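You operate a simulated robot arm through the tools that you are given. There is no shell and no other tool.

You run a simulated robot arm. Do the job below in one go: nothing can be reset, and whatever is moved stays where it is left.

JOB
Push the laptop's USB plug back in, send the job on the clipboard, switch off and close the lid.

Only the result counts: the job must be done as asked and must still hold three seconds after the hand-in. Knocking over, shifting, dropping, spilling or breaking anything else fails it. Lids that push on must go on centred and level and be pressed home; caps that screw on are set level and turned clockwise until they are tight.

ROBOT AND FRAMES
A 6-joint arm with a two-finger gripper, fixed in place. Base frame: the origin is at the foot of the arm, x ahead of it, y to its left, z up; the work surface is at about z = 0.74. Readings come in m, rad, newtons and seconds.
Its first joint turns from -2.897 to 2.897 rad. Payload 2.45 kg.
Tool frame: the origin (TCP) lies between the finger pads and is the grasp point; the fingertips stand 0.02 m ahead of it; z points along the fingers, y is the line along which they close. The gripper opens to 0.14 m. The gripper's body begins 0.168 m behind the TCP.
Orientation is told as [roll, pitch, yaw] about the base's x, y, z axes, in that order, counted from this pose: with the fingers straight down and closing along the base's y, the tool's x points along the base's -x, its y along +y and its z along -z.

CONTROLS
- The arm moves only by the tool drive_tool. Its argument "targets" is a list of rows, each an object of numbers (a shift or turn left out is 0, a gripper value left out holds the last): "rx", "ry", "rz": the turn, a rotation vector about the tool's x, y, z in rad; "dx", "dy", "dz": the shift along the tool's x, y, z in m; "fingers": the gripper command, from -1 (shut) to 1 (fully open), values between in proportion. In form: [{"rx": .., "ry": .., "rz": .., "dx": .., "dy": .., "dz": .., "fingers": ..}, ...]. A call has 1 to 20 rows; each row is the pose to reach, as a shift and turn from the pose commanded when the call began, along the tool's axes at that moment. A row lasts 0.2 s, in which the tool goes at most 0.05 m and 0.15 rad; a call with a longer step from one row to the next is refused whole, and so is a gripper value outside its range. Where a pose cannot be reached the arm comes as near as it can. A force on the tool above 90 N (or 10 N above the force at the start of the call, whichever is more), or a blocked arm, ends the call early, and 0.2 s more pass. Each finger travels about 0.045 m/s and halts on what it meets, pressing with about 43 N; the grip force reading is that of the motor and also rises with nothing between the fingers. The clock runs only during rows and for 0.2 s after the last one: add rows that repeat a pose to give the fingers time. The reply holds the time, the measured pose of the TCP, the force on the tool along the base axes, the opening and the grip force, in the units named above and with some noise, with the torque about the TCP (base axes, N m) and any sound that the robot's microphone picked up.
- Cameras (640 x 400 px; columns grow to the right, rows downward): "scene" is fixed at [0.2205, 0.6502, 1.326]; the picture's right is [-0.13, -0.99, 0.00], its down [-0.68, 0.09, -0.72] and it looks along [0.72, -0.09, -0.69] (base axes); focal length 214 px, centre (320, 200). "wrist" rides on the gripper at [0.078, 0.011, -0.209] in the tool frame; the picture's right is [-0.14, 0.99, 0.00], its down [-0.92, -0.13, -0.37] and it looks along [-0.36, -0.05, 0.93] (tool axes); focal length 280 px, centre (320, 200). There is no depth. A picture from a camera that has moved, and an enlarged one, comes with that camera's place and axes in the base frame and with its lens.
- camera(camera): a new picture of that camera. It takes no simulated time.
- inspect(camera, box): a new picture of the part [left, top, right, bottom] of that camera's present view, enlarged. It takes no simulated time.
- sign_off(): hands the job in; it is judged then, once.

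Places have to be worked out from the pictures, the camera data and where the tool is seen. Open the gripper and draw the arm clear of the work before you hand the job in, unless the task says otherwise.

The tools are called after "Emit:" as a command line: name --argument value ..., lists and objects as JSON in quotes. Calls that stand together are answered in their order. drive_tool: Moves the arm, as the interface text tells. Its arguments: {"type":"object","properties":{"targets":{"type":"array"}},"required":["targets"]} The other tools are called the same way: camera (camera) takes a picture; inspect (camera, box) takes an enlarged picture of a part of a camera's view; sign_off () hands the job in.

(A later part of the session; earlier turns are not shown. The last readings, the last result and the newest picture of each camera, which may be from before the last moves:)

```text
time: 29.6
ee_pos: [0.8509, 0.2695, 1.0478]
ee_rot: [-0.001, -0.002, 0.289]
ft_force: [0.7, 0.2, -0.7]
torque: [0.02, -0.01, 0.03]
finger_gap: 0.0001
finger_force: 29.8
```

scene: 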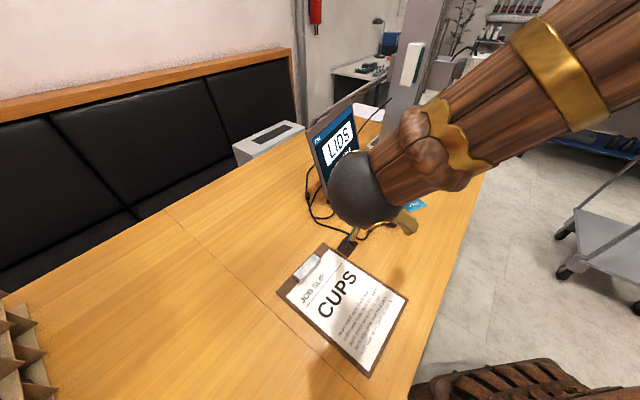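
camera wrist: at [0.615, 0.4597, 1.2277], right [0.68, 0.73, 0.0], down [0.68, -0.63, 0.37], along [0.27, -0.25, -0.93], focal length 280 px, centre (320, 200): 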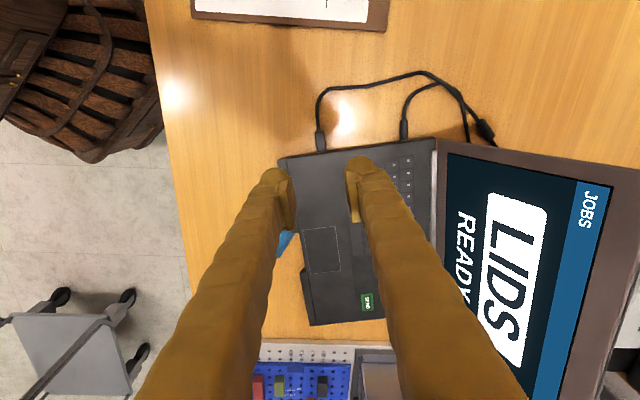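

The tool is above the laptop with the right heading. Now I tilt it outward by 0.8 rad and approach a point above NEXT.

Emit:
drive_tool --targets '[{"dx": -0.0168, "dy": -0.0023, "dz": 0.015, "ry": -0.1}, {"dx": -0.0336, "dy": -0.0046, "dz": 0.03, "ry": -0.2}, {"dx": -0.0504, "dy": -0.007, "dz": 0.045, "ry": -0.3}, {"dx": -0.067, "dy": -0.0092, "dz": 0.06, "ry": -0.4}, {"dx": -0.084, "dy": -0.0115, "dz": 0.08, "ry": -0.5}, {"dx": -0.1, "dy": -0.014, "dz": 0.1, "ry": -0.6}, {"dx": -0.1175, "dy": -0.016, "dz": 0.12, "ry": -0.7}, {"dx": -0.1343, "dy": -0.0185, "dz": 0.14, "ry": -0.8}, {"dx": -0.1343, "dy": -0.0185, "dz": 0.14, "ry": -0.8}]'

Emit:
camera --camera "wrist"

Emit:
camera --camera "scene"

```text
time: 31.6
ee_pos: [0.9838, 0.2906, 0.9079]
ee_rot: [0.0, -0.803, 0.287]
ft_force: [0.7, 0.5, -0.5]
torque: [0.01, -0.01, 0.01]
finger_gap: 0.0
finger_force: 29.1
```

```text
taken
camera wrist: at [0.7844, 0.2418, 0.9973], right [-0.19, 0.98, 0.1], down [0.4, -0.02, 0.92], along [0.9, 0.21, -0.38], focal length 280 px, centre (320, 200)
```

wrist: 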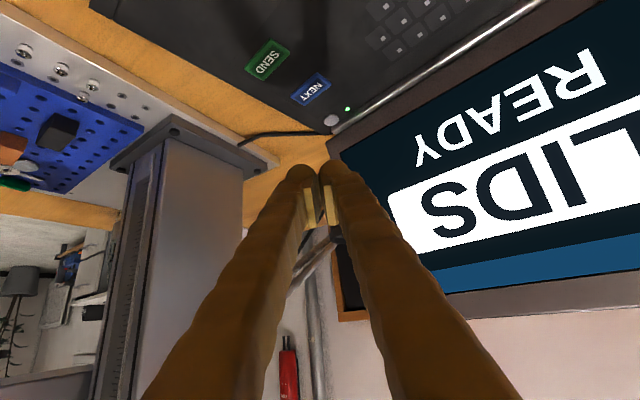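

```text
taken
```

scene: 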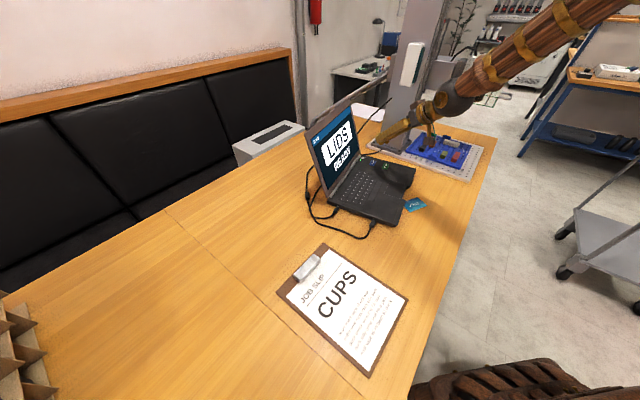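

From this view the buttons come out at NEXT (1.012,0.299), SEND (0.980,0.252) and power (1.060,0.333), matching the earlier estimates. I'll move the fingertips to about 3 cm above NEXT.

Emit:
drive_tool --targets '[{"dx": 0.0102, "dz": 0.0193}, {"dx": 0.0204, "dz": 0.0387}, {"dx": 0.0305, "dz": 0.058}, {"dx": 0.0407, "dz": 0.0773}, {"dx": 0.0407, "dz": 0.0773}]'

Emit:
camera --camera "wrist"

Emit:
inspect --camera "scene" --box '[340, 120, 420, 170]'

```text
time: 32.8
ee_pos: [1.0107, 0.2976, 0.8244]
ee_rot: [0.0, -0.8, 0.288]
ft_force: [0.3, 0.6, -0.9]
torque: [0.0, 0.04, -0.02]
finger_gap: 0.0
finger_force: 29.5
```

```text
taken
camera wrist: at [0.8104, 0.2498, 0.9144], right [-0.19, 0.98, 0.1], down [0.4, -0.02, 0.92], along [0.9, 0.21, -0.38], focal length 280 px, centre (320, 200)
```

wrist: 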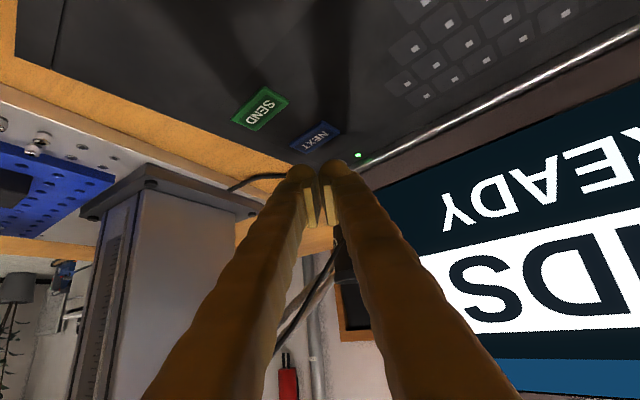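

```text
8.00 times, centred on (380, 145) of scene
camera zoom: at [0.2205, 0.6502, 1.326], right [-0.13, -0.99, 0.0], down [-0.68, 0.09, -0.72], along [0.72, -0.09, -0.69], focal length 1716 px, centre (-160, 640)
```

zoom: 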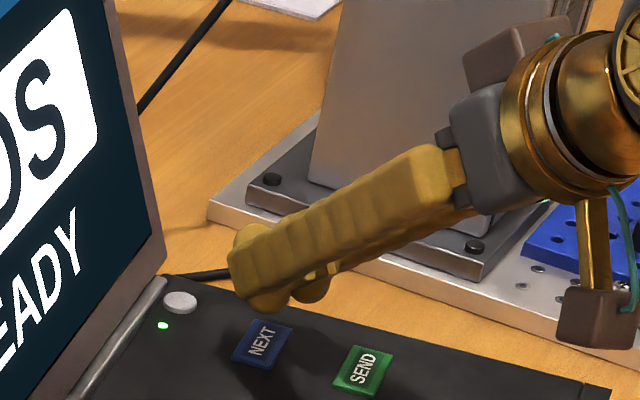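

The fingertips are right above NEXT with about 3 cm to go. I'll descend 2.2 cm, then continue in small steps watching the force and the screen.

Emit:
drive_tool --targets '[{"dx": 0.0057, "dz": 0.0056}, {"dx": 0.0115, "dz": 0.0112}, {"dx": 0.0158, "dz": 0.0153}, {"dx": 0.0158, "dz": 0.0153}]'

Emit:
inspect --camera "scene" --box '[340, 120, 420, 170]'

Emit:
inspect --camera "wrist" --box '[240, 90, 400, 190]'

```text
time: 33.8
ee_pos: [1.0106, 0.297, 0.8028]
ee_rot: [0.001, -0.803, 0.287]
ft_force: [-1.2, -0.8, 0.6]
torque: [-0.02, -0.02, 0.01]
finger_gap: 0.0
finger_force: 30.0
```

```text
8.00 times, centred on (380, 145) of scene
camera zoom: at [0.2205, 0.6502, 1.326], right [-0.13, -0.99, 0.0], down [-0.68, 0.09, -0.72], along [0.72, -0.09, -0.69], focal length 1716 px, centre (-160, 640)
```

zoom: 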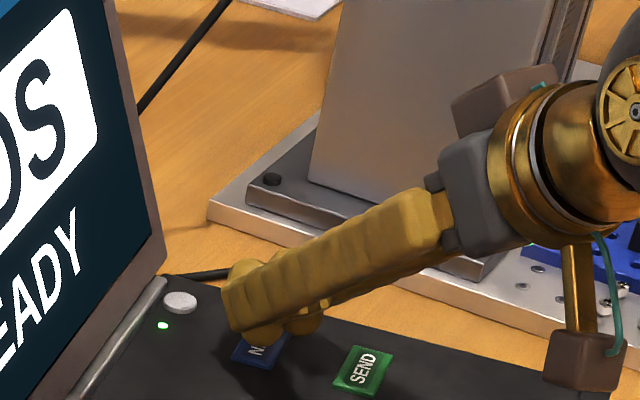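

```text
4.00 times, centred on (320, 140) of wrist
camera zoom: at [0.8103, 0.2497, 0.8928], right [-0.19, 0.98, 0.1], down [0.4, -0.02, 0.92], along [0.9, 0.21, -0.38], focal length 1122 px, centre (320, 440)
```

zoom: 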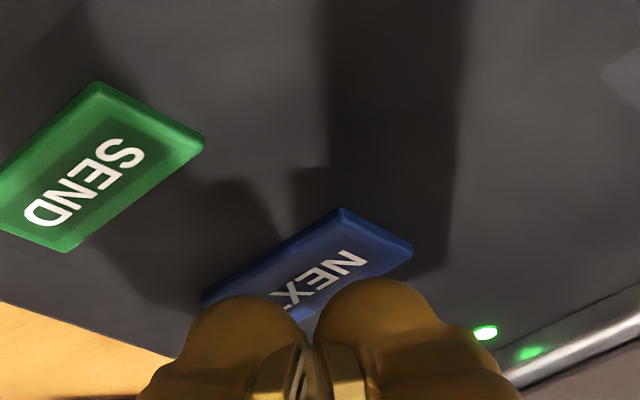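

The tips are nearly on NEXT, with no contact yet. I'll go down in 1–2 mm steps.

Emit:
drive_tool --targets '[{"dx": 0.0014, "dz": 0.0014}, {"dx": 0.0029, "dz": 0.0028}, {"dx": 0.0043, "dz": 0.0042}, {"dx": 0.0043, "dz": 0.0042}]'

Emit:
inspect --camera "scene" --box '[300, 90, 420, 170]'

```text
time: 34.8
ee_pos: [1.0109, 0.2972, 0.7961]
ee_rot: [-0.001, -0.801, 0.285]
ft_force: [-0.2, 0.4, 0.3]
torque: [-0.03, 0.02, 0.01]
finger_gap: 0.0
finger_force: 29.5
```

```text
5.00 times, centred on (360, 130) of scene
camera zoom: at [0.2205, 0.6502, 1.326], right [-0.13, -0.99, 0.0], down [-0.68, 0.09, -0.72], along [0.72, -0.09, -0.69], focal length 1072 px, centre (120, 550)
```

zoom: 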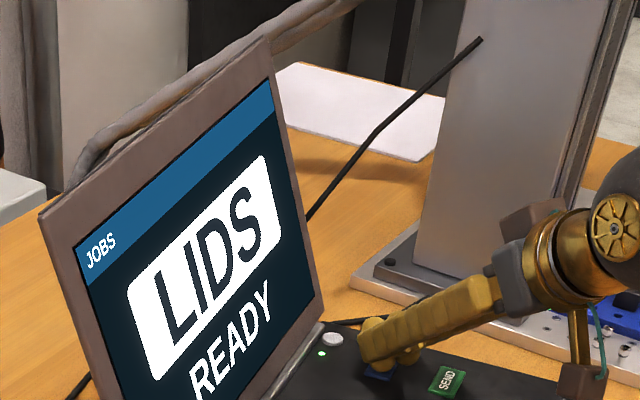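

Still no contact at TCP z=0.796 (corner about 0.769). I'll continue 1 mm at a time.

Emit:
drive_tool --targets '[{"dx": 0.0007, "dz": 0.0007}, {"dx": 0.0014, "dz": 0.0014}, {"dx": 0.0022, "dz": 0.0021}, {"dx": 0.0022, "dz": 0.0021}]'

Emit:
inspect --camera "scene" --box '[300, 90, 420, 170]'

```text
time: 35.8
ee_pos: [1.0099, 0.2985, 0.794]
ee_rot: [0.001, -0.801, 0.286]
ft_force: [0.1, -0.6, 0.0]
torque: [0.0, -0.02, -0.03]
finger_gap: 0.0
finger_force: 28.8
```

```text
5.00 times, centred on (360, 130) of scene
camera zoom: at [0.2205, 0.6502, 1.326], right [-0.13, -0.99, 0.0], down [-0.68, 0.09, -0.72], along [0.72, -0.09, -0.69], focal length 1072 px, centre (120, 550)
```

zoom: 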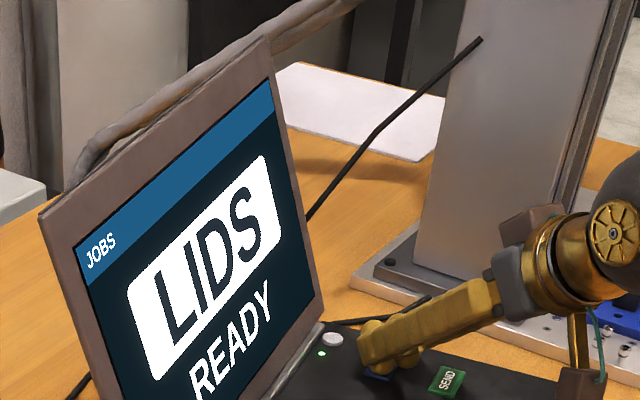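

Emit:
drive_tool --targets '[{"dx": 0.0007, "dz": 0.0007}, {"dx": 0.0014, "dz": 0.0014}, {"dx": 0.0022, "dz": 0.0021}, {"dx": 0.0022, "dz": 0.0021}]'

Emit:
inspect --camera "scene" --box '[300, 90, 420, 170]'

Emit:
inspect --camera "scene" --box '[350, 140, 400, 172]'

```text
time: 36.8
ee_pos: [1.01, 0.2972, 0.7889]
ee_rot: [0.0, -0.802, 0.286]
ft_force: [0.3, -0.6, 0.4]
torque: [0.03, -0.02, 0.0]
finger_gap: 0.0001
finger_force: 29.7
```

```text
5.00 times, centred on (360, 130) of scene
camera zoom: at [0.2205, 0.6502, 1.326], right [-0.13, -0.99, 0.0], down [-0.68, 0.09, -0.72], along [0.72, -0.09, -0.69], focal length 1072 px, centre (120, 550)
```

zoom: 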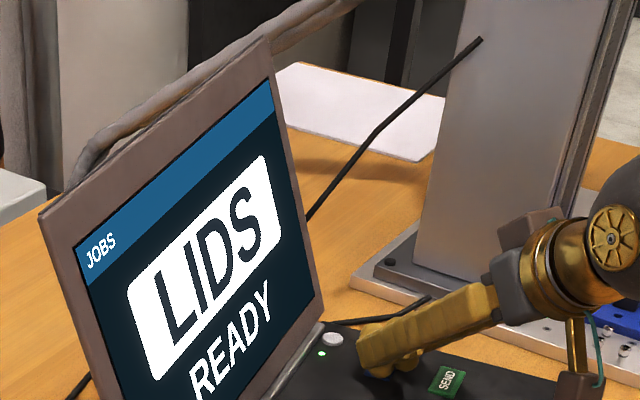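

```text
12.50 times, centred on (375, 156) of scene
camera zoom: at [0.2205, 0.6502, 1.326], right [-0.13, -0.99, 0.0], down [-0.68, 0.09, -0.72], along [0.72, -0.09, -0.69], focal length 2681 px, centre (-368, 750)
```

zoom: 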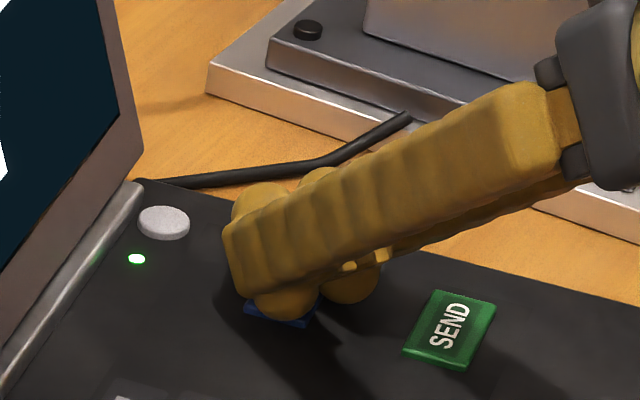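

Close to contact but no force yet. Continuing down in 1 mm steps.

Emit:
drive_tool --targets '[{"dx": 0.0007, "dz": 0.0007}, {"dx": 0.0014, "dz": 0.0014}, {"dx": 0.0014, "dz": 0.0014}]'

Emit:
inspect --camera "scene" --box '[300, 90, 420, 170]'

Emit:
inspect --camera "wrist" --box '[240, 90, 400, 190]'

```text
time: 37.6
ee_pos: [1.0108, 0.297, 0.7888]
ee_rot: [-0.001, -0.801, 0.285]
ft_force: [0.4, -0.3, 0.7]
torque: [0.01, -0.01, 0.03]
finger_gap: 0.0002
finger_force: 29.6
```

```text
5.00 times, centred on (360, 130) of scene
camera zoom: at [0.2205, 0.6502, 1.326], right [-0.13, -0.99, 0.0], down [-0.68, 0.09, -0.72], along [0.72, -0.09, -0.69], focal length 1072 px, centre (120, 550)
```

zoom: 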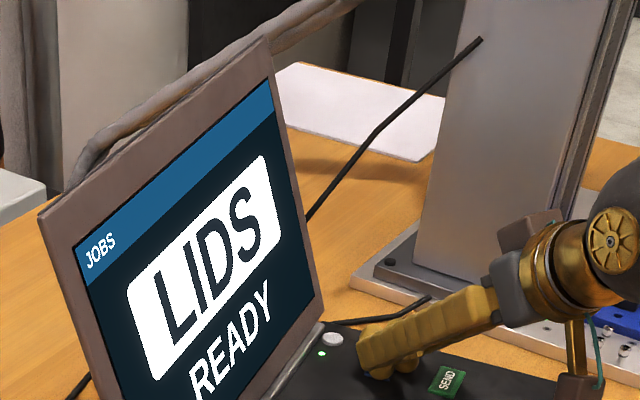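

```text
4.00 times, centred on (320, 140) of wrist
camera zoom: at [0.8103, 0.2497, 0.8788], right [-0.19, 0.98, 0.1], down [0.4, -0.02, 0.92], along [0.9, 0.21, -0.38], focal length 1122 px, centre (320, 440)
```

zoom: 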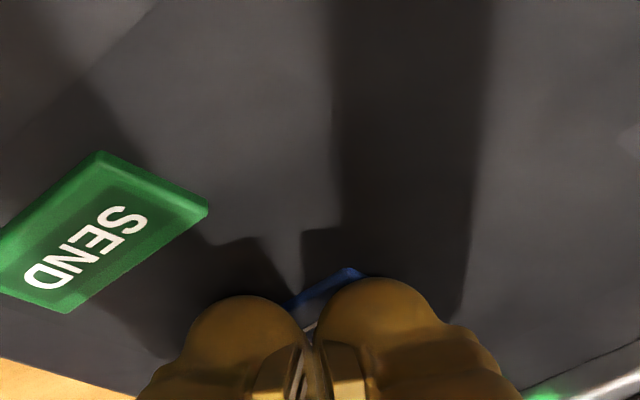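

Emit:
drive_tool --targets '[{"dx": 0.0007, "dz": 0.0007}, {"dx": 0.0014, "dz": 0.0014}, {"dx": 0.0022, "dz": 0.0021}, {"dx": 0.0022, "dz": 0.0021}]'

Emit:
inspect --camera "scene" --box '[300, 90, 420, 170]'

```text
time: 38.6
ee_pos: [1.0105, 0.2978, 0.7865]
ee_rot: [0.001, -0.802, 0.287]
ft_force: [-3.0, -1.0, 9.9]
torque: [-0.01, 0.09, -0.01]
finger_gap: 0.0062
finger_force: 29.5
heard: click
```

```text
5.00 times, centred on (360, 130) of scene
camera zoom: at [0.2205, 0.6502, 1.326], right [-0.13, -0.99, 0.0], down [-0.68, 0.09, -0.72], along [0.72, -0.09, -0.69], focal length 1072 px, centre (120, 550)
```

zoom: 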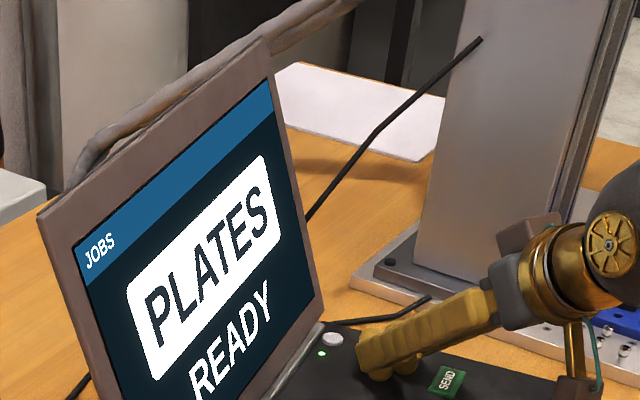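

A click was heard and the screen changed to PLATES. I'll lift 8 mm to release the button and press once more.

Emit:
drive_tool --targets '[{"dx": -0.0028, "dz": -0.0028}, {"dx": -0.0057, "dz": -0.0056}, {"dx": -0.0057, "dz": -0.0056}, {"dx": -0.0028, "dz": -0.0028}, {"dx": -0.0014, "dz": -0.0014}, {"dx": 0, "dz": 0}, {"dx": 0, "dz": 0}]'

Emit:
inspect --camera "scene" --box '[300, 90, 420, 170]'

```text
time: 40.2
ee_pos: [1.0103, 0.2979, 0.7858]
ee_rot: [-0.001, -0.804, 0.285]
ft_force: [-2.4, -2.6, 9.3]
torque: [-0.04, 0.06, -0.05]
finger_gap: 0.0061
finger_force: 29.6
heard: click
```

```text
5.00 times, centred on (360, 130) of scene
camera zoom: at [0.2205, 0.6502, 1.326], right [-0.13, -0.99, 0.0], down [-0.68, 0.09, -0.72], along [0.72, -0.09, -0.69], focal length 1072 px, centre (120, 550)
```

zoom: 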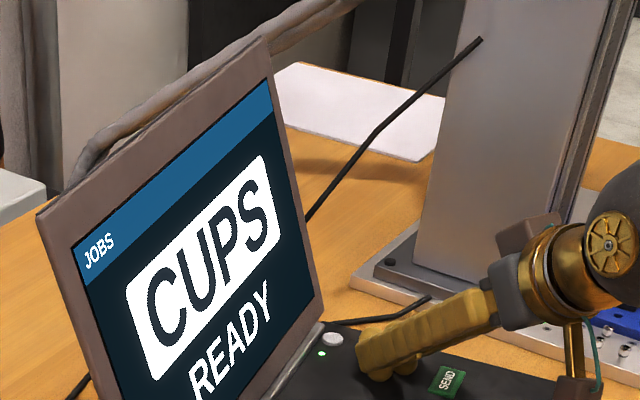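

The screen shows CUPS / READY, matching the clipboard. I'll lift 3 cm and move over to SEND.

Emit:
drive_tool --targets '[{"dx": -0.0108, "dz": -0.0105}, {"dx": -0.0215, "dz": -0.0209}, {"dx": -0.0113, "dy": -0.012, "dz": -0.0315}, {"dx": -0.001, "dy": -0.024, "dz": -0.042}, {"dx": 0.0091, "dy": -0.036, "dz": -0.0526}, {"dx": 0.0091, "dy": -0.036, "dz": -0.0526}]'

Emit:
inspect --camera "scene" --box '[340, 120, 420, 170]'

Emit:
inspect --camera "wrist" --box '[240, 90, 400, 190]'

```text
time: 41.6
ee_pos: [0.9791, 0.249, 0.8163]
ee_rot: [0.0, -0.801, 0.286]
ft_force: [0.0, -0.4, 0.1]
torque: [-0.03, -0.01, -0.03]
finger_gap: 0.0001
finger_force: 29.2
```

```text
8.00 times, centred on (380, 145) of scene
camera zoom: at [0.2205, 0.6502, 1.326], right [-0.13, -0.99, 0.0], down [-0.68, 0.09, -0.72], along [0.72, -0.09, -0.69], focal length 1716 px, centre (-160, 640)
```

zoom: 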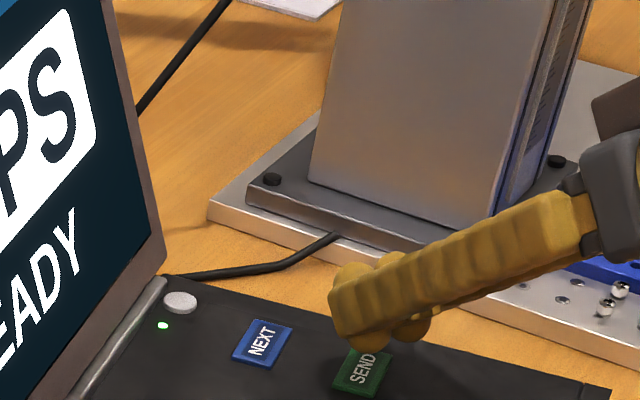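

```text
4.00 times, centred on (320, 140) of wrist
camera zoom: at [0.7783, 0.2018, 0.9058], right [-0.19, 0.98, 0.1], down [0.4, -0.02, 0.92], along [0.9, 0.21, -0.38], focal length 1122 px, centre (320, 440)
```

zoom: 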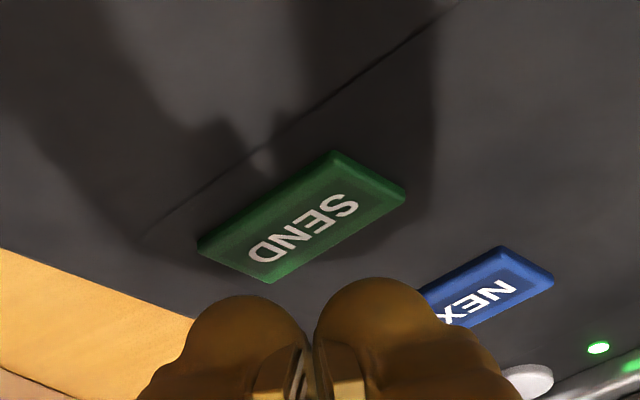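

The tips are centred over SEND. I'll press down the same 3 cm with a slow finish.

Emit:
drive_tool --targets '[{"dx": 0.0072, "dz": 0.007}, {"dx": 0.0143, "dz": 0.0139}, {"dx": 0.0179, "dz": 0.0174}, {"dx": 0.0194, "dz": 0.0188}, {"dx": 0.0205, "dz": 0.0199}, {"dx": 0.0215, "dz": 0.0209}, {"dx": 0.0215, "dz": 0.0209}]'

Emit:
inspect --camera "scene" --box '[300, 90, 420, 170]'

```text
time: 43.2
ee_pos: [0.9781, 0.2497, 0.786]
ee_rot: [-0.001, -0.804, 0.287]
ft_force: [-3.2, -2.3, 10.7]
torque: [-0.08, 0.1, -0.01]
finger_gap: 0.006
finger_force: 29.3
heard: click
```

```text
5.00 times, centred on (360, 130) of scene
camera zoom: at [0.2205, 0.6502, 1.326], right [-0.13, -0.99, 0.0], down [-0.68, 0.09, -0.72], along [0.72, -0.09, -0.69], focal length 1072 px, centre (120, 550)
```

zoom: 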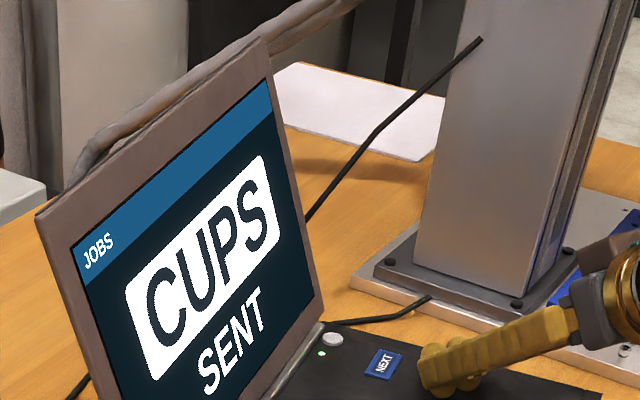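

CUPS / SENT is displayed. Now I'll lift 4 cm and move over to the round power button at the rear right corner.

Emit:
drive_tool --targets '[{"dx": -0.0108, "dz": -0.0105}, {"dx": -0.0215, "dz": -0.0209}, {"dx": -0.0287, "dz": -0.0279}, {"dx": -0.0403, "dy": 0.0093, "dz": -0.0159}, {"dx": -0.0518, "dy": 0.0187, "dz": -0.0039}, {"dx": -0.0634, "dy": 0.028, "dz": 0.008}, {"dx": -0.075, "dy": 0.0373, "dz": 0.02}, {"dx": -0.0865, "dy": 0.0467, "dz": 0.032}, {"dx": -0.0981, "dy": 0.056, "dz": 0.044}, {"dx": -0.0981, "dy": 0.056, "dz": 0.044}]'

Emit:
inspect --camera "scene" --box '[340, 120, 420, 170]'

Emit:
camera --camera "wrist"

Emit:
inspect --camera "wrist" --box '[240, 90, 400, 190]'

```text
time: 45.4
ee_pos: [1.0587, 0.3327, 0.8256]
ee_rot: [0.0, -0.801, 0.287]
ft_force: [0.5, 0.0, -0.1]
torque: [0.02, 0.0, -0.04]
finger_gap: 0.0001
finger_force: 29.3
```

```text
8.00 times, centred on (380, 145) of scene
camera zoom: at [0.2205, 0.6502, 1.326], right [-0.13, -0.99, 0.0], down [-0.68, 0.09, -0.72], along [0.72, -0.09, -0.69], focal length 1716 px, centre (-160, 640)
```

zoom: 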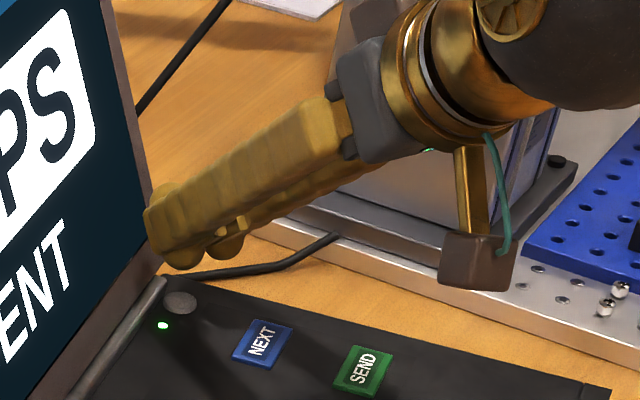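

```text
taken
camera wrist: at [0.8589, 0.2847, 0.9157], right [-0.19, 0.98, 0.1], down [0.4, -0.02, 0.92], along [0.9, 0.21, -0.38], focal length 280 px, centre (320, 200)
```

wrist: 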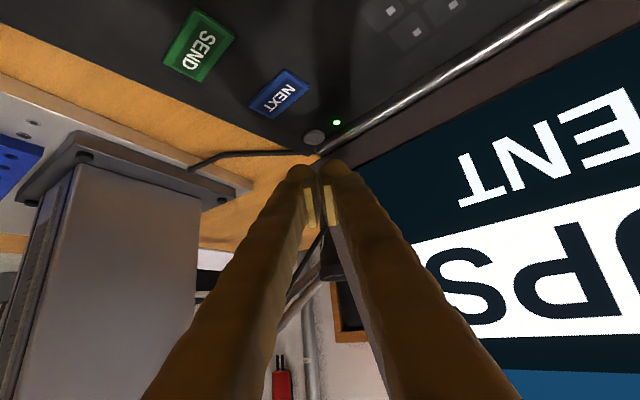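

```text
4.00 times, centred on (320, 140) of wrist
camera zoom: at [0.8589, 0.2847, 0.9157], right [-0.19, 0.98, 0.1], down [0.4, -0.02, 0.92], along [0.9, 0.21, -0.38], focal length 1122 px, centre (320, 440)
```

zoom: 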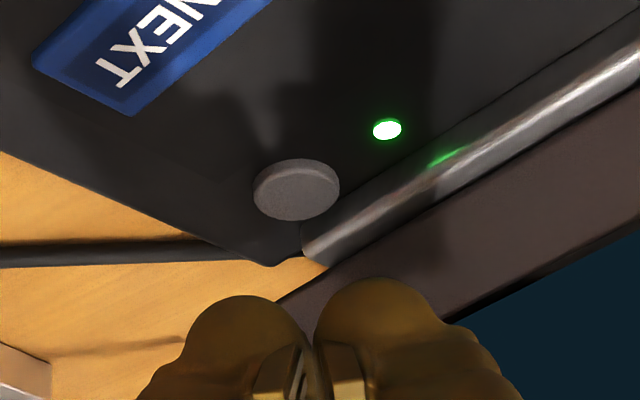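

The tips are a little short of the power button, whose centre I re-estimate at (1.069,0.334). The hinge bar is about 14 mm behind it, so I'll aim slightly to its near side to stay clear of bar and lid, and descend most of the way.

Emit:
drive_tool --targets '[{"dx": -0.0029, "dy": -0.0066, "dz": 0.003}, {"dx": 0.0043, "dy": -0.0066, "dz": 0.01}, {"dx": 0.0114, "dy": -0.0066, "dz": 0.0169}, {"dx": 0.0172, "dy": -0.0066, "dz": 0.0225}, {"dx": 0.0172, "dy": -0.0066, "dz": 0.0225}]'

Emit:
inspect --camera "scene" --box '[345, 130, 395, 162]'

Emit:
inspect --camera "wrist" --box '[240, 90, 400, 190]'

```text
time: 46.6
ee_pos: [1.0646, 0.3268, 0.7976]
ee_rot: [-0.002, -0.802, 0.287]
ft_force: [1.2, -0.4, 0.8]
torque: [0.01, 0.01, 0.01]
finger_gap: 0.0001
finger_force: 29.9
```

```text
12.50 times, centred on (370, 146) of scene
camera zoom: at [0.2205, 0.6502, 1.326], right [-0.13, -0.99, 0.0], down [-0.68, 0.09, -0.72], along [0.72, -0.09, -0.69], focal length 2681 px, centre (-305, 875)
```

zoom: 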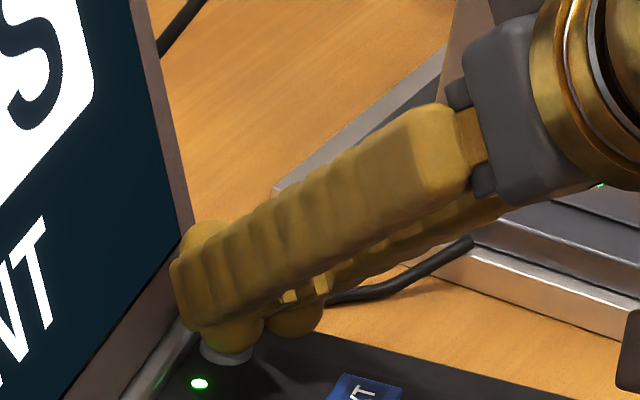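

```text
4.00 times, centred on (320, 140) of wrist
camera zoom: at [0.8644, 0.2794, 0.8877], right [-0.19, 0.98, 0.1], down [0.4, -0.02, 0.92], along [0.9, 0.21, -0.38], focal length 1122 px, centre (320, 440)
```

zoom: 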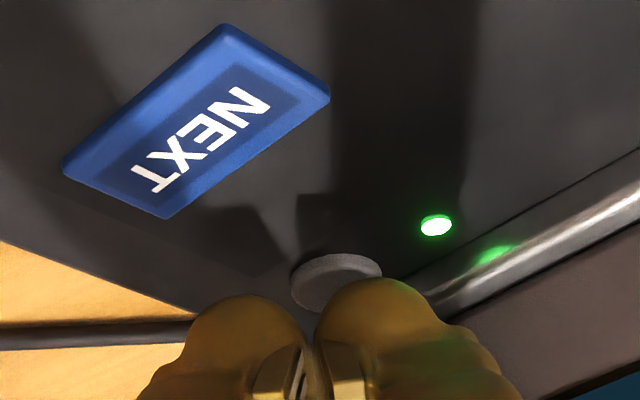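

The finger tip sits just above the power button, clear of the hinge bar. I'll continue down in small steps until it clicks.

Emit:
drive_tool --targets '[{"dx": 0.0014, "dz": 0.0014}, {"dx": 0.0029, "dz": 0.0028}, {"dx": 0.0043, "dz": 0.0042}, {"dx": 0.0043, "dz": 0.0042}]'

Emit:
inspect --camera "scene" --box '[300, 90, 420, 170]'

```text
time: 47.6
ee_pos: [1.0641, 0.3265, 0.7926]
ee_rot: [-0.001, -0.801, 0.286]
ft_force: [0.0, 0.4, -0.5]
torque: [-0.05, 0.03, 0.0]
finger_gap: 0.0002
finger_force: 29.5
```

```text
5.00 times, centred on (360, 130) of scene
camera zoom: at [0.2205, 0.6502, 1.326], right [-0.13, -0.99, 0.0], down [-0.68, 0.09, -0.72], along [0.72, -0.09, -0.69], focal length 1072 px, centre (120, 550)
```

zoom: 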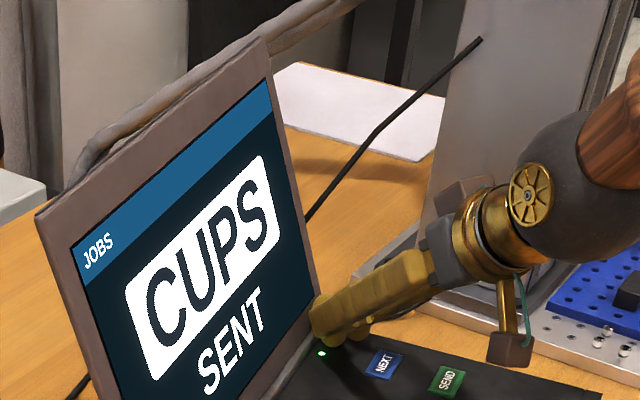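

Emit:
drive_tool --targets '[{"dx": 0.0007, "dz": 0.0007}, {"dx": 0.0014, "dz": 0.0014}, {"dx": 0.0022, "dz": 0.0021}, {"dx": 0.0022, "dz": 0.0021}]'

Emit:
inspect --camera "scene" --box '[300, 90, 420, 170]'

```text
time: 48.6
ee_pos: [1.0641, 0.3282, 0.7891]
ee_rot: [0.0, -0.801, 0.287]
ft_force: [-0.2, 0.3, 1.5]
torque: [-0.01, 0.03, 0.02]
finger_gap: 0.0
finger_force: 29.3
```

```text
5.00 times, centred on (360, 130) of scene
camera zoom: at [0.2205, 0.6502, 1.326], right [-0.13, -0.99, 0.0], down [-0.68, 0.09, -0.72], along [0.72, -0.09, -0.69], focal length 1072 px, centre (120, 550)
```

zoom: 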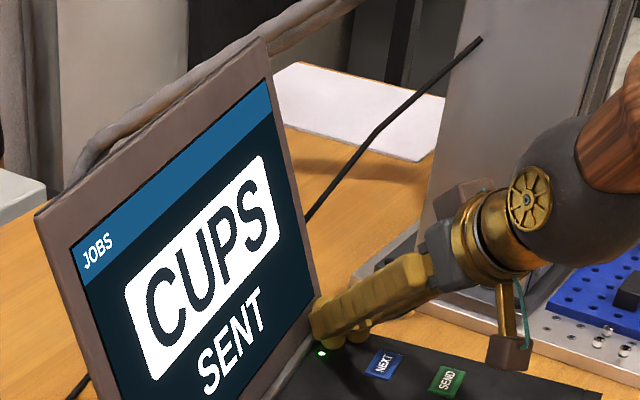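

The force is just beginning to show (1.5 N). One careful press further, 2 mm.

Emit:
drive_tool --targets '[{"dx": 0.0007, "dz": 0.0007}, {"dx": 0.0014, "dz": 0.0014}, {"dx": 0.0014, "dz": 0.0014}]'

Emit:
inspect --camera "scene" --box '[300, 90, 420, 170]'

```text
time: 49.4
ee_pos: [1.0643, 0.327, 0.7865]
ee_rot: [0.0, -0.8, 0.286]
ft_force: [-1.2, -0.4, 1.7]
torque: [0.01, 0.05, 0.01]
finger_gap: 0.0001
finger_force: 29.3
heard: click
```

```text
5.00 times, centred on (360, 130) of scene
camera zoom: at [0.2205, 0.6502, 1.326], right [-0.13, -0.99, 0.0], down [-0.68, 0.09, -0.72], along [0.72, -0.09, -0.69], focal length 1072 px, centre (120, 550)
```

zoom: 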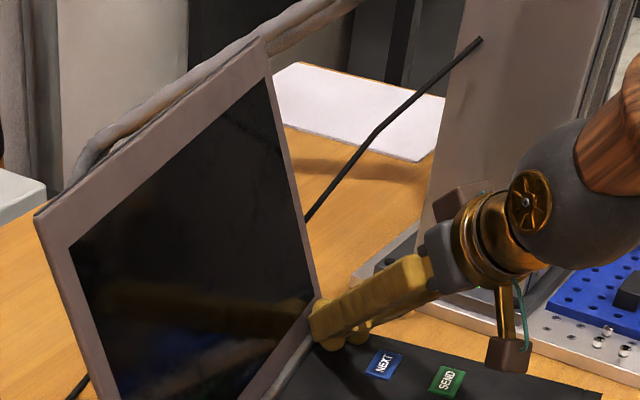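

Click heard, and both the screen and the LED are off. I'll lift straight up off the button and draw back.

Emit:
drive_tool --targets '[{"dx": -0.0072, "dz": -0.007}, {"dx": -0.0215, "dz": -0.0209}, {"dx": -0.0359, "dz": -0.0348}, {"dx": -0.0574, "dz": -0.0557}, {"dx": -0.0717, "dz": -0.0897}, {"dx": -0.0717, "dz": -0.13}, {"dx": -0.0717, "dz": -0.17}, {"dx": -0.0717, "dz": -0.21}, {"dx": -0.0717, "dz": -0.21}]'

Emit:
camera --camera "scene"

Emit:
camera --camera "wrist"

Emit:
inspect --camera "scene" --box '[220, 60, 420, 185]'

```text
time: 51.4
ee_pos: [0.9674, 0.2987, 0.9846]
ee_rot: [0.002, -0.805, 0.287]
ft_force: [0.3, 0.2, 0.1]
torque: [0.02, 0.0, -0.01]
finger_gap: 0.0
finger_force: 30.0
```

```text
taken
```

scene: 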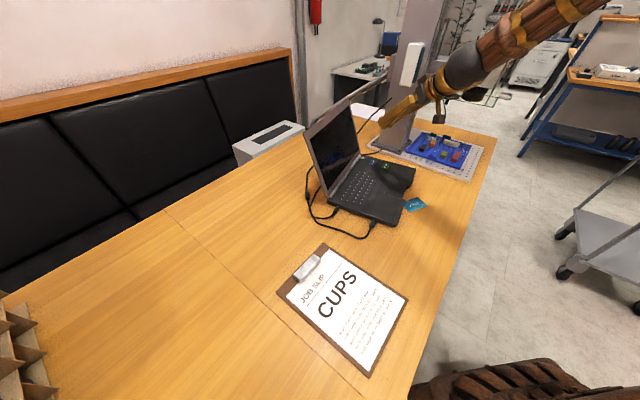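

```text
taken
camera wrist: at [0.7668, 0.2514, 1.0735], right [-0.19, 0.98, 0.1], down [0.39, -0.02, 0.92], along [0.9, 0.21, -0.38], focal length 280 px, centre (320, 200)
```

wrist: 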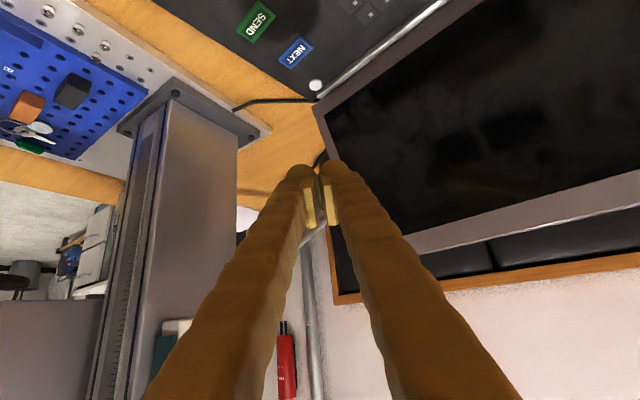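

```text
3.20 times, centred on (320, 122) of scene
camera zoom: at [0.2205, 0.6502, 1.326], right [-0.13, -0.99, 0.0], down [-0.68, 0.09, -0.72], along [0.72, -0.09, -0.69], focal length 686 px, centre (320, 448)
```

zoom: 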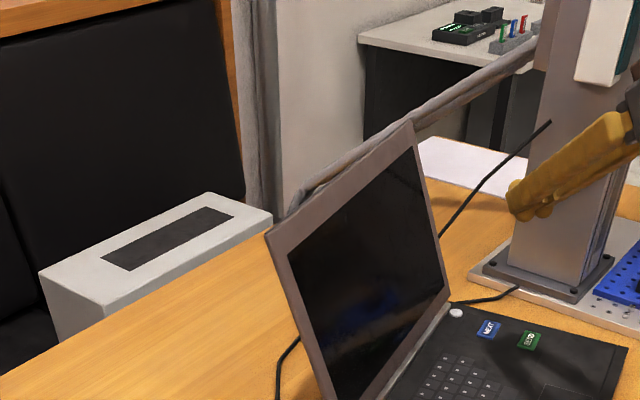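

The screen is dark, the LED is off, and the tool is clear. By triangulation the open lid leans back about 19°, with its top edge near z≈1.015 running from (0.847,0.619) to (1.148,0.409). I'll hook closed fingers over its left end from behind, so first I raise the tool in front of the lid and turn it square to the hinge.

Emit:
drive_tool --targets '[{"dx": -0.0042, "dy": 0.0253, "dz": -0.0221, "rx": -0.054, "rz": -0.052}, {"dx": -0.0085, "dy": 0.0506, "dz": -0.0442, "rx": -0.108, "rz": -0.104}, {"dx": -0.0127, "dy": 0.0759, "dz": -0.0663, "rx": -0.162, "rz": -0.1555}, {"dx": -0.0169, "dy": 0.1012, "dz": -0.0884, "rx": -0.2155, "rz": -0.2073}, {"dx": -0.0212, "dy": 0.1266, "dz": -0.1105, "rx": -0.2695, "rz": -0.259}, {"dx": -0.0254, "dy": 0.1519, "dz": -0.1326, "rx": -0.323, "rz": -0.311}, {"dx": -0.0296, "dy": 0.1772, "dz": -0.1547, "rx": -0.377, "rz": -0.363}, {"dx": -0.0339, "dy": 0.2025, "dz": -0.1768, "rx": -0.431, "rz": -0.4147}, {"dx": -0.0381, "dy": 0.2278, "dz": -0.1989, "rx": -0.485, "rz": -0.4665}, {"dx": -0.0381, "dy": 0.2278, "dz": -0.1989, "rx": -0.485, "rz": -0.4665}]'

Emit:
camera --camera "scene"

Emit:
camera --camera "wrist"

```text
time: 53.6
ee_pos: [0.7906, 0.4856, 1.15]
ee_rot: [0.004, -0.801, 0.957]
ft_force: [-0.1, -0.4, -0.4]
torque: [-0.02, 0.03, 0.0]
finger_gap: 0.0
finger_force: 29.0
out of reach, approached as far as the arm can: row 1
```

```text
taken
```

scene: 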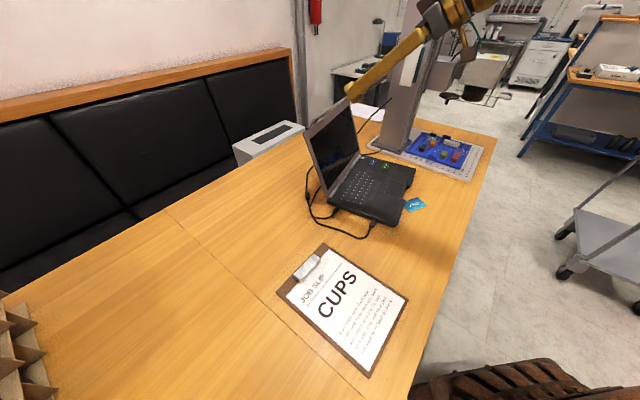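

```text
taken
camera wrist: at [0.6641, 0.3232, 1.2404], right [-0.76, 0.65, 0.1], down [0.32, 0.23, 0.92], along [0.57, 0.73, -0.38], focal length 280 px, centre (320, 200)
```

wrist: 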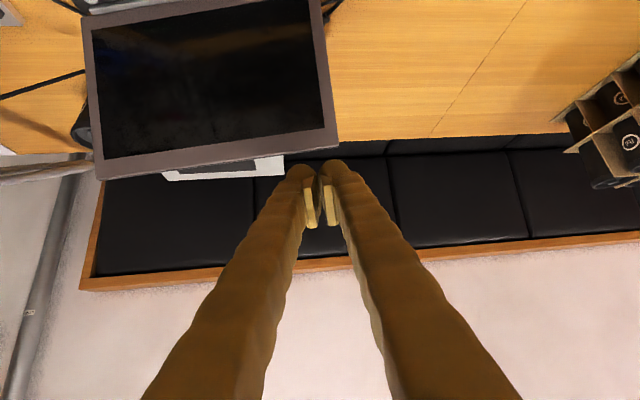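

The tool is square to the hinge in front of and above the lid. The lid's top edge checks out at v≈0.994, z≈1.015 along my working axis. I'll now pass over the top edge at z≥1.10 to a point behind it, reducing the tilt a bit.

Emit:
drive_tool --targets '[{"dx": -0.0177, "dz": 0.0182, "ry": 0.02}, {"dx": -0.0354, "dz": 0.0363, "ry": 0.04}, {"dx": -0.053, "dz": 0.0545, "ry": 0.06}, {"dx": -0.0707, "dz": 0.0725, "ry": 0.08}, {"dx": -0.083, "dz": 0.095, "ry": 0.1}, {"dx": -0.092, "dz": 0.12, "ry": 0.115}, {"dx": -0.1, "dz": 0.15, "ry": 0.13}, {"dx": -0.1061, "dz": 0.1813, "ry": 0.15}, {"dx": -0.1061, "dz": 0.1813, "ry": 0.15}]'

Emit:
camera --camera "wrist"

Emit:
inspect --camera "scene" --box '[280, 60, 420, 148]'

```text
time: 55.6
ee_pos: [0.9088, 0.6507, 1.0998]
ee_rot: [0.004, -0.653, 0.956]
ft_force: [-0.3, 0.4, -1.0]
torque: [0.0, 0.01, -0.02]
finger_gap: 0.0
finger_force: 29.8
```

```text
taken
camera wrist: at [0.7908, 0.5027, 1.2192], right [-0.75, 0.66, 0.09], down [0.4, 0.34, 0.85], along [0.53, 0.67, -0.52], focal length 280 px, centre (320, 200)
```

wrist: 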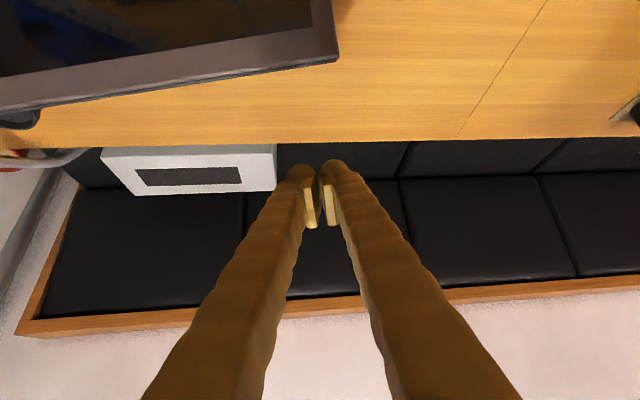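

```text
4.55 times, centred on (350, 104) of scene
camera zoom: at [0.2205, 0.6502, 1.326], right [-0.13, -0.99, 0.0], down [-0.68, 0.09, -0.72], along [0.72, -0.09, -0.69], focal length 975 px, centre (184, 636)
```

zoom: 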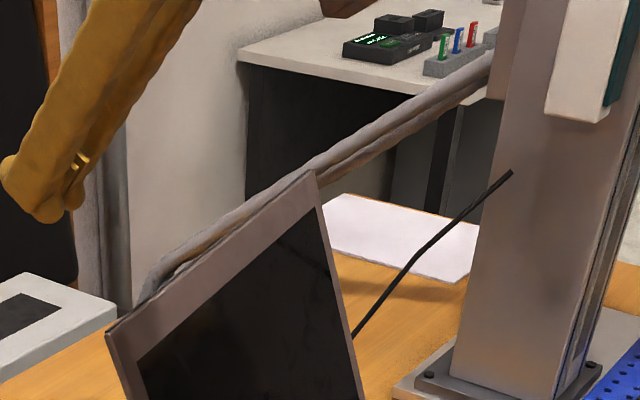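

The fingers are now behind and above the lid's left end (overlap about 1.3–4 cm in from its left edge). I'll lower them behind the top edge with roughly 2 cm clearance.

Emit:
drive_tool --targets '[{"dx": 0.0144, "dz": 0.0188}, {"dx": 0.0287, "dz": 0.0375}, {"dx": 0.0431, "dz": 0.0563}, {"dx": 0.0574, "dz": 0.0751}, {"dx": 0.0574, "dz": 0.0751}]'

Emit:
camera --camera "wrist"

Emit:
inspect --camera "scene" --box '[280, 60, 420, 148]'

```text
time: 56.8
ee_pos: [0.9074, 0.6509, 1.005]
ee_rot: [0.004, -0.652, 0.959]
ft_force: [0.4, 1.6, 0.3]
torque: [0.01, -0.01, -0.02]
finger_gap: 0.0
finger_force: 29.6
```

```text
taken
camera wrist: at [0.7902, 0.5022, 1.1244], right [-0.75, 0.66, 0.09], down [0.4, 0.34, 0.85], along [0.53, 0.67, -0.52], focal length 280 px, centre (320, 200)
```

wrist: 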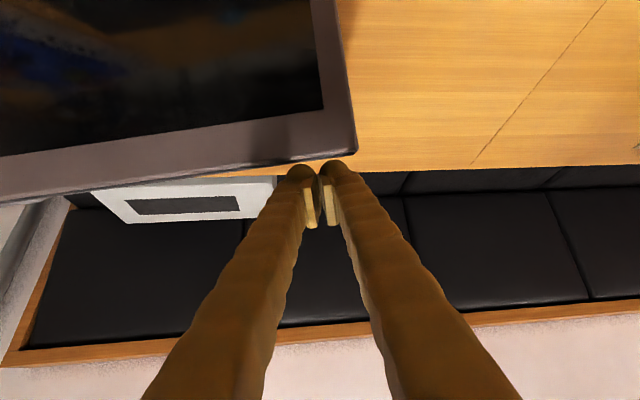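

```text
4.55 times, centred on (350, 104) of scene
camera zoom: at [0.2205, 0.6502, 1.326], right [-0.13, -0.99, 0.0], down [-0.68, 0.09, -0.72], along [0.72, -0.09, -0.69], focal length 975 px, centre (184, 636)
```

zoom: 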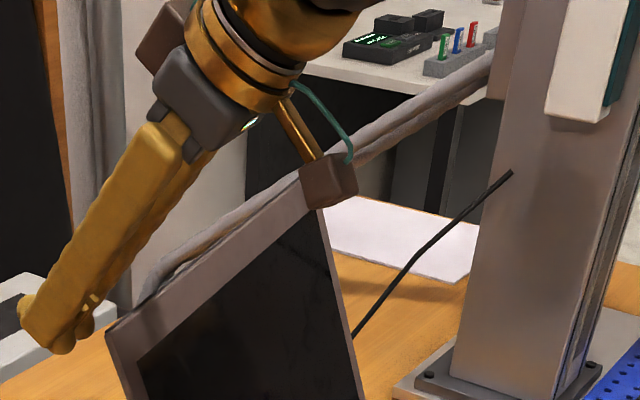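

The fingers hang behind the top edge, in line with the lid's left end. I'll pull forward along the arc the lid edge should follow, for the first 10° only, and check the force and response.

Emit:
drive_tool --targets '[{"dx": 0.01, "dz": -0.008}, {"dx": 0.015, "dz": -0.012}, {"dx": 0.02, "dz": -0.0159}, {"dx": 0.0274, "dz": -0.0262}, {"dx": 0.0347, "dz": -0.0365}, {"dx": 0.0422, "dz": -0.0453}, {"dx": 0.0496, "dz": -0.0542}, {"dx": 0.0496, "dz": -0.0542}]'

Emit:
camera --camera "wrist"

Emit:
camera --camera "scene"

```text
time: 58.6
ee_pos: [0.8674, 0.5926, 1.0192]
ee_rot: [0.004, -0.653, 0.956]
ft_force: [3.4, 4.1, 10.3]
torque: [-0.24, 0.13, 0.01]
finger_gap: 0.0058
finger_force: 30.1
```

```text
taken
camera wrist: at [0.7491, 0.4437, 1.1383], right [-0.75, 0.66, 0.09], down [0.4, 0.34, 0.85], along [0.53, 0.67, -0.52], focal length 280 px, centre (320, 200)
```

wrist: 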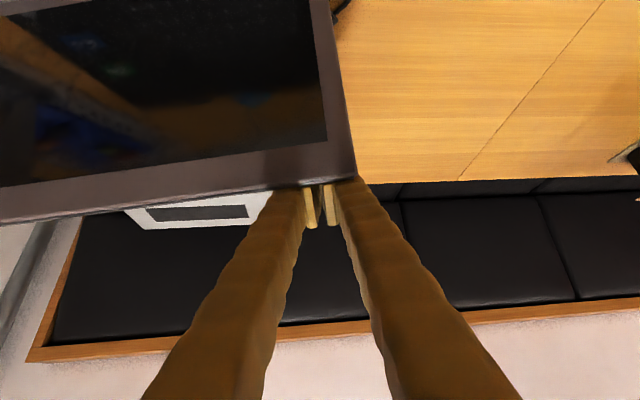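

```text
taken
```

scene: 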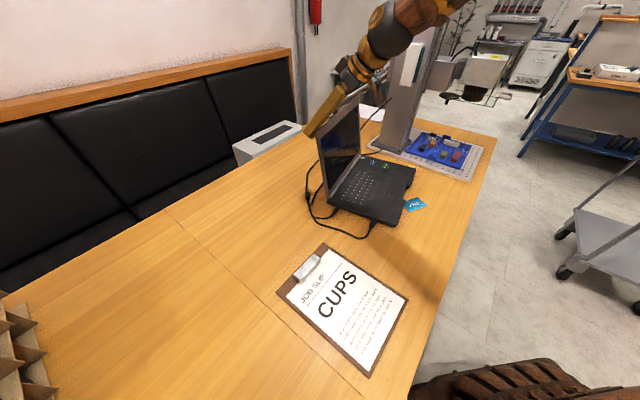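

The lid follows the fingers with about 12 N, and the laptop stays put. I'll continue along the arc past vertical.

Emit:
drive_tool --targets '[{"dx": 0.0083, "dz": -0.0082}, {"dx": 0.0165, "dz": -0.0164}, {"dx": 0.0254, "dz": -0.0238}, {"dx": 0.0343, "dz": -0.0312}, {"dx": 0.0438, "dz": -0.0379}, {"dx": 0.0534, "dz": -0.0445}, {"dx": 0.0634, "dz": -0.0503}, {"dx": 0.0734, "dz": -0.0561}, {"dx": 0.0734, "dz": -0.0561}]'

Emit:
camera --camera "wrist"

Emit:
inspect --camera "scene" --box '[280, 80, 440, 250]'

```text
time: 60.6
ee_pos: [0.8128, 0.5167, 1.0177]
ee_rot: [0.004, -0.652, 0.955]
ft_force: [-0.2, 0.2, 0.3]
torque: [-0.01, 0.02, 0.0]
finger_gap: 0.0
finger_force: 29.5
```

```text
taken
camera wrist: at [0.6955, 0.3675, 1.1373], right [-0.75, 0.66, 0.09], down [0.4, 0.34, 0.85], along [0.53, 0.67, -0.52], focal length 280 px, centre (320, 200)
```

wrist: 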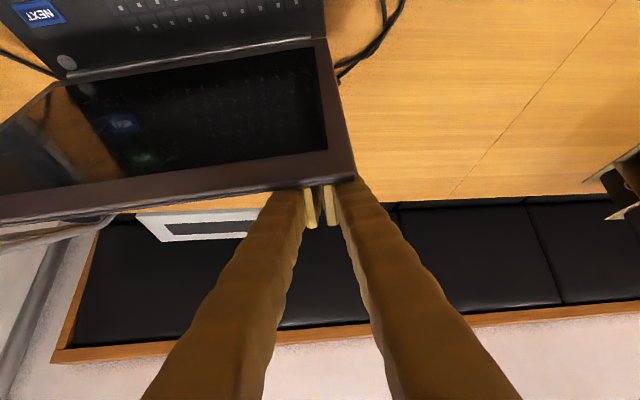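

```text
2.35 times, centred on (360, 165) of scene
camera zoom: at [0.2205, 0.6502, 1.326], right [-0.13, -0.99, 0.0], down [-0.68, 0.09, -0.72], along [0.72, -0.09, -0.69], focal length 505 px, centre (226, 282)
```

zoom: 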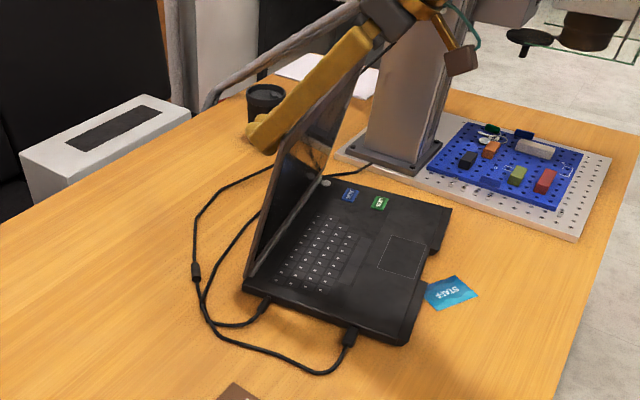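

The lid has passed vertical and follows. A black cup became visible far behind the lid, well away from the arm. I'll keep following the arc down to about 45°.

Emit:
drive_tool --targets '[{"dx": 0.0106, "dz": -0.0048}, {"dx": 0.0211, "dz": -0.0096}, {"dx": 0.032, "dz": -0.0137}, {"dx": 0.0429, "dz": -0.0177}, {"dx": 0.0541, "dz": -0.0207}, {"dx": 0.0653, "dz": -0.0236}, {"dx": 0.0768, "dz": -0.0256}, {"dx": 0.0882, "dz": -0.0276}, {"dx": 0.0882, "dz": -0.0276}]'

Emit:
camera --camera "wrist"

Emit:
inspect --camera "scene" --box '[280, 80, 440, 250]'

```text
time: 62.6
ee_pos: [0.7632, 0.4459, 0.9876]
ee_rot: [0.004, -0.653, 0.958]
ft_force: [0.0, -0.3, -0.4]
torque: [0.0, -0.03, -0.01]
finger_gap: 0.0
finger_force: 29.8
```

```text
taken
camera wrist: at [0.6458, 0.2963, 1.1064], right [-0.75, 0.66, 0.09], down [0.4, 0.34, 0.85], along [0.53, 0.67, -0.52], focal length 280 px, centre (320, 200)
```

wrist: 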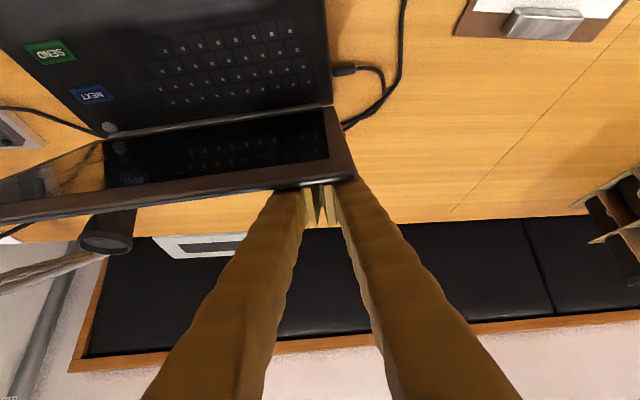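

```text
2.35 times, centred on (360, 165) of scene
camera zoom: at [0.2205, 0.6502, 1.326], right [-0.13, -0.99, 0.0], down [-0.68, 0.09, -0.72], along [0.72, -0.09, -0.69], focal length 505 px, centre (226, 282)
```

zoom: 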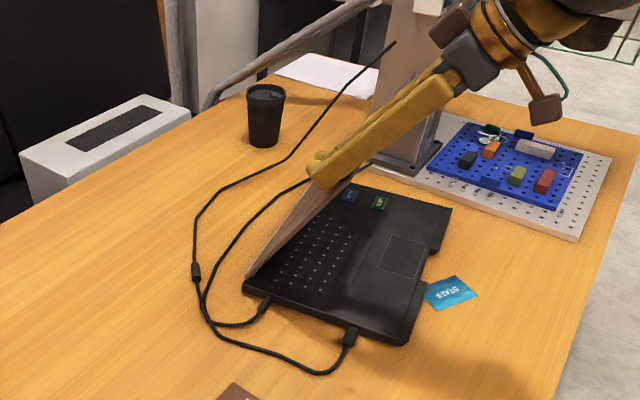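

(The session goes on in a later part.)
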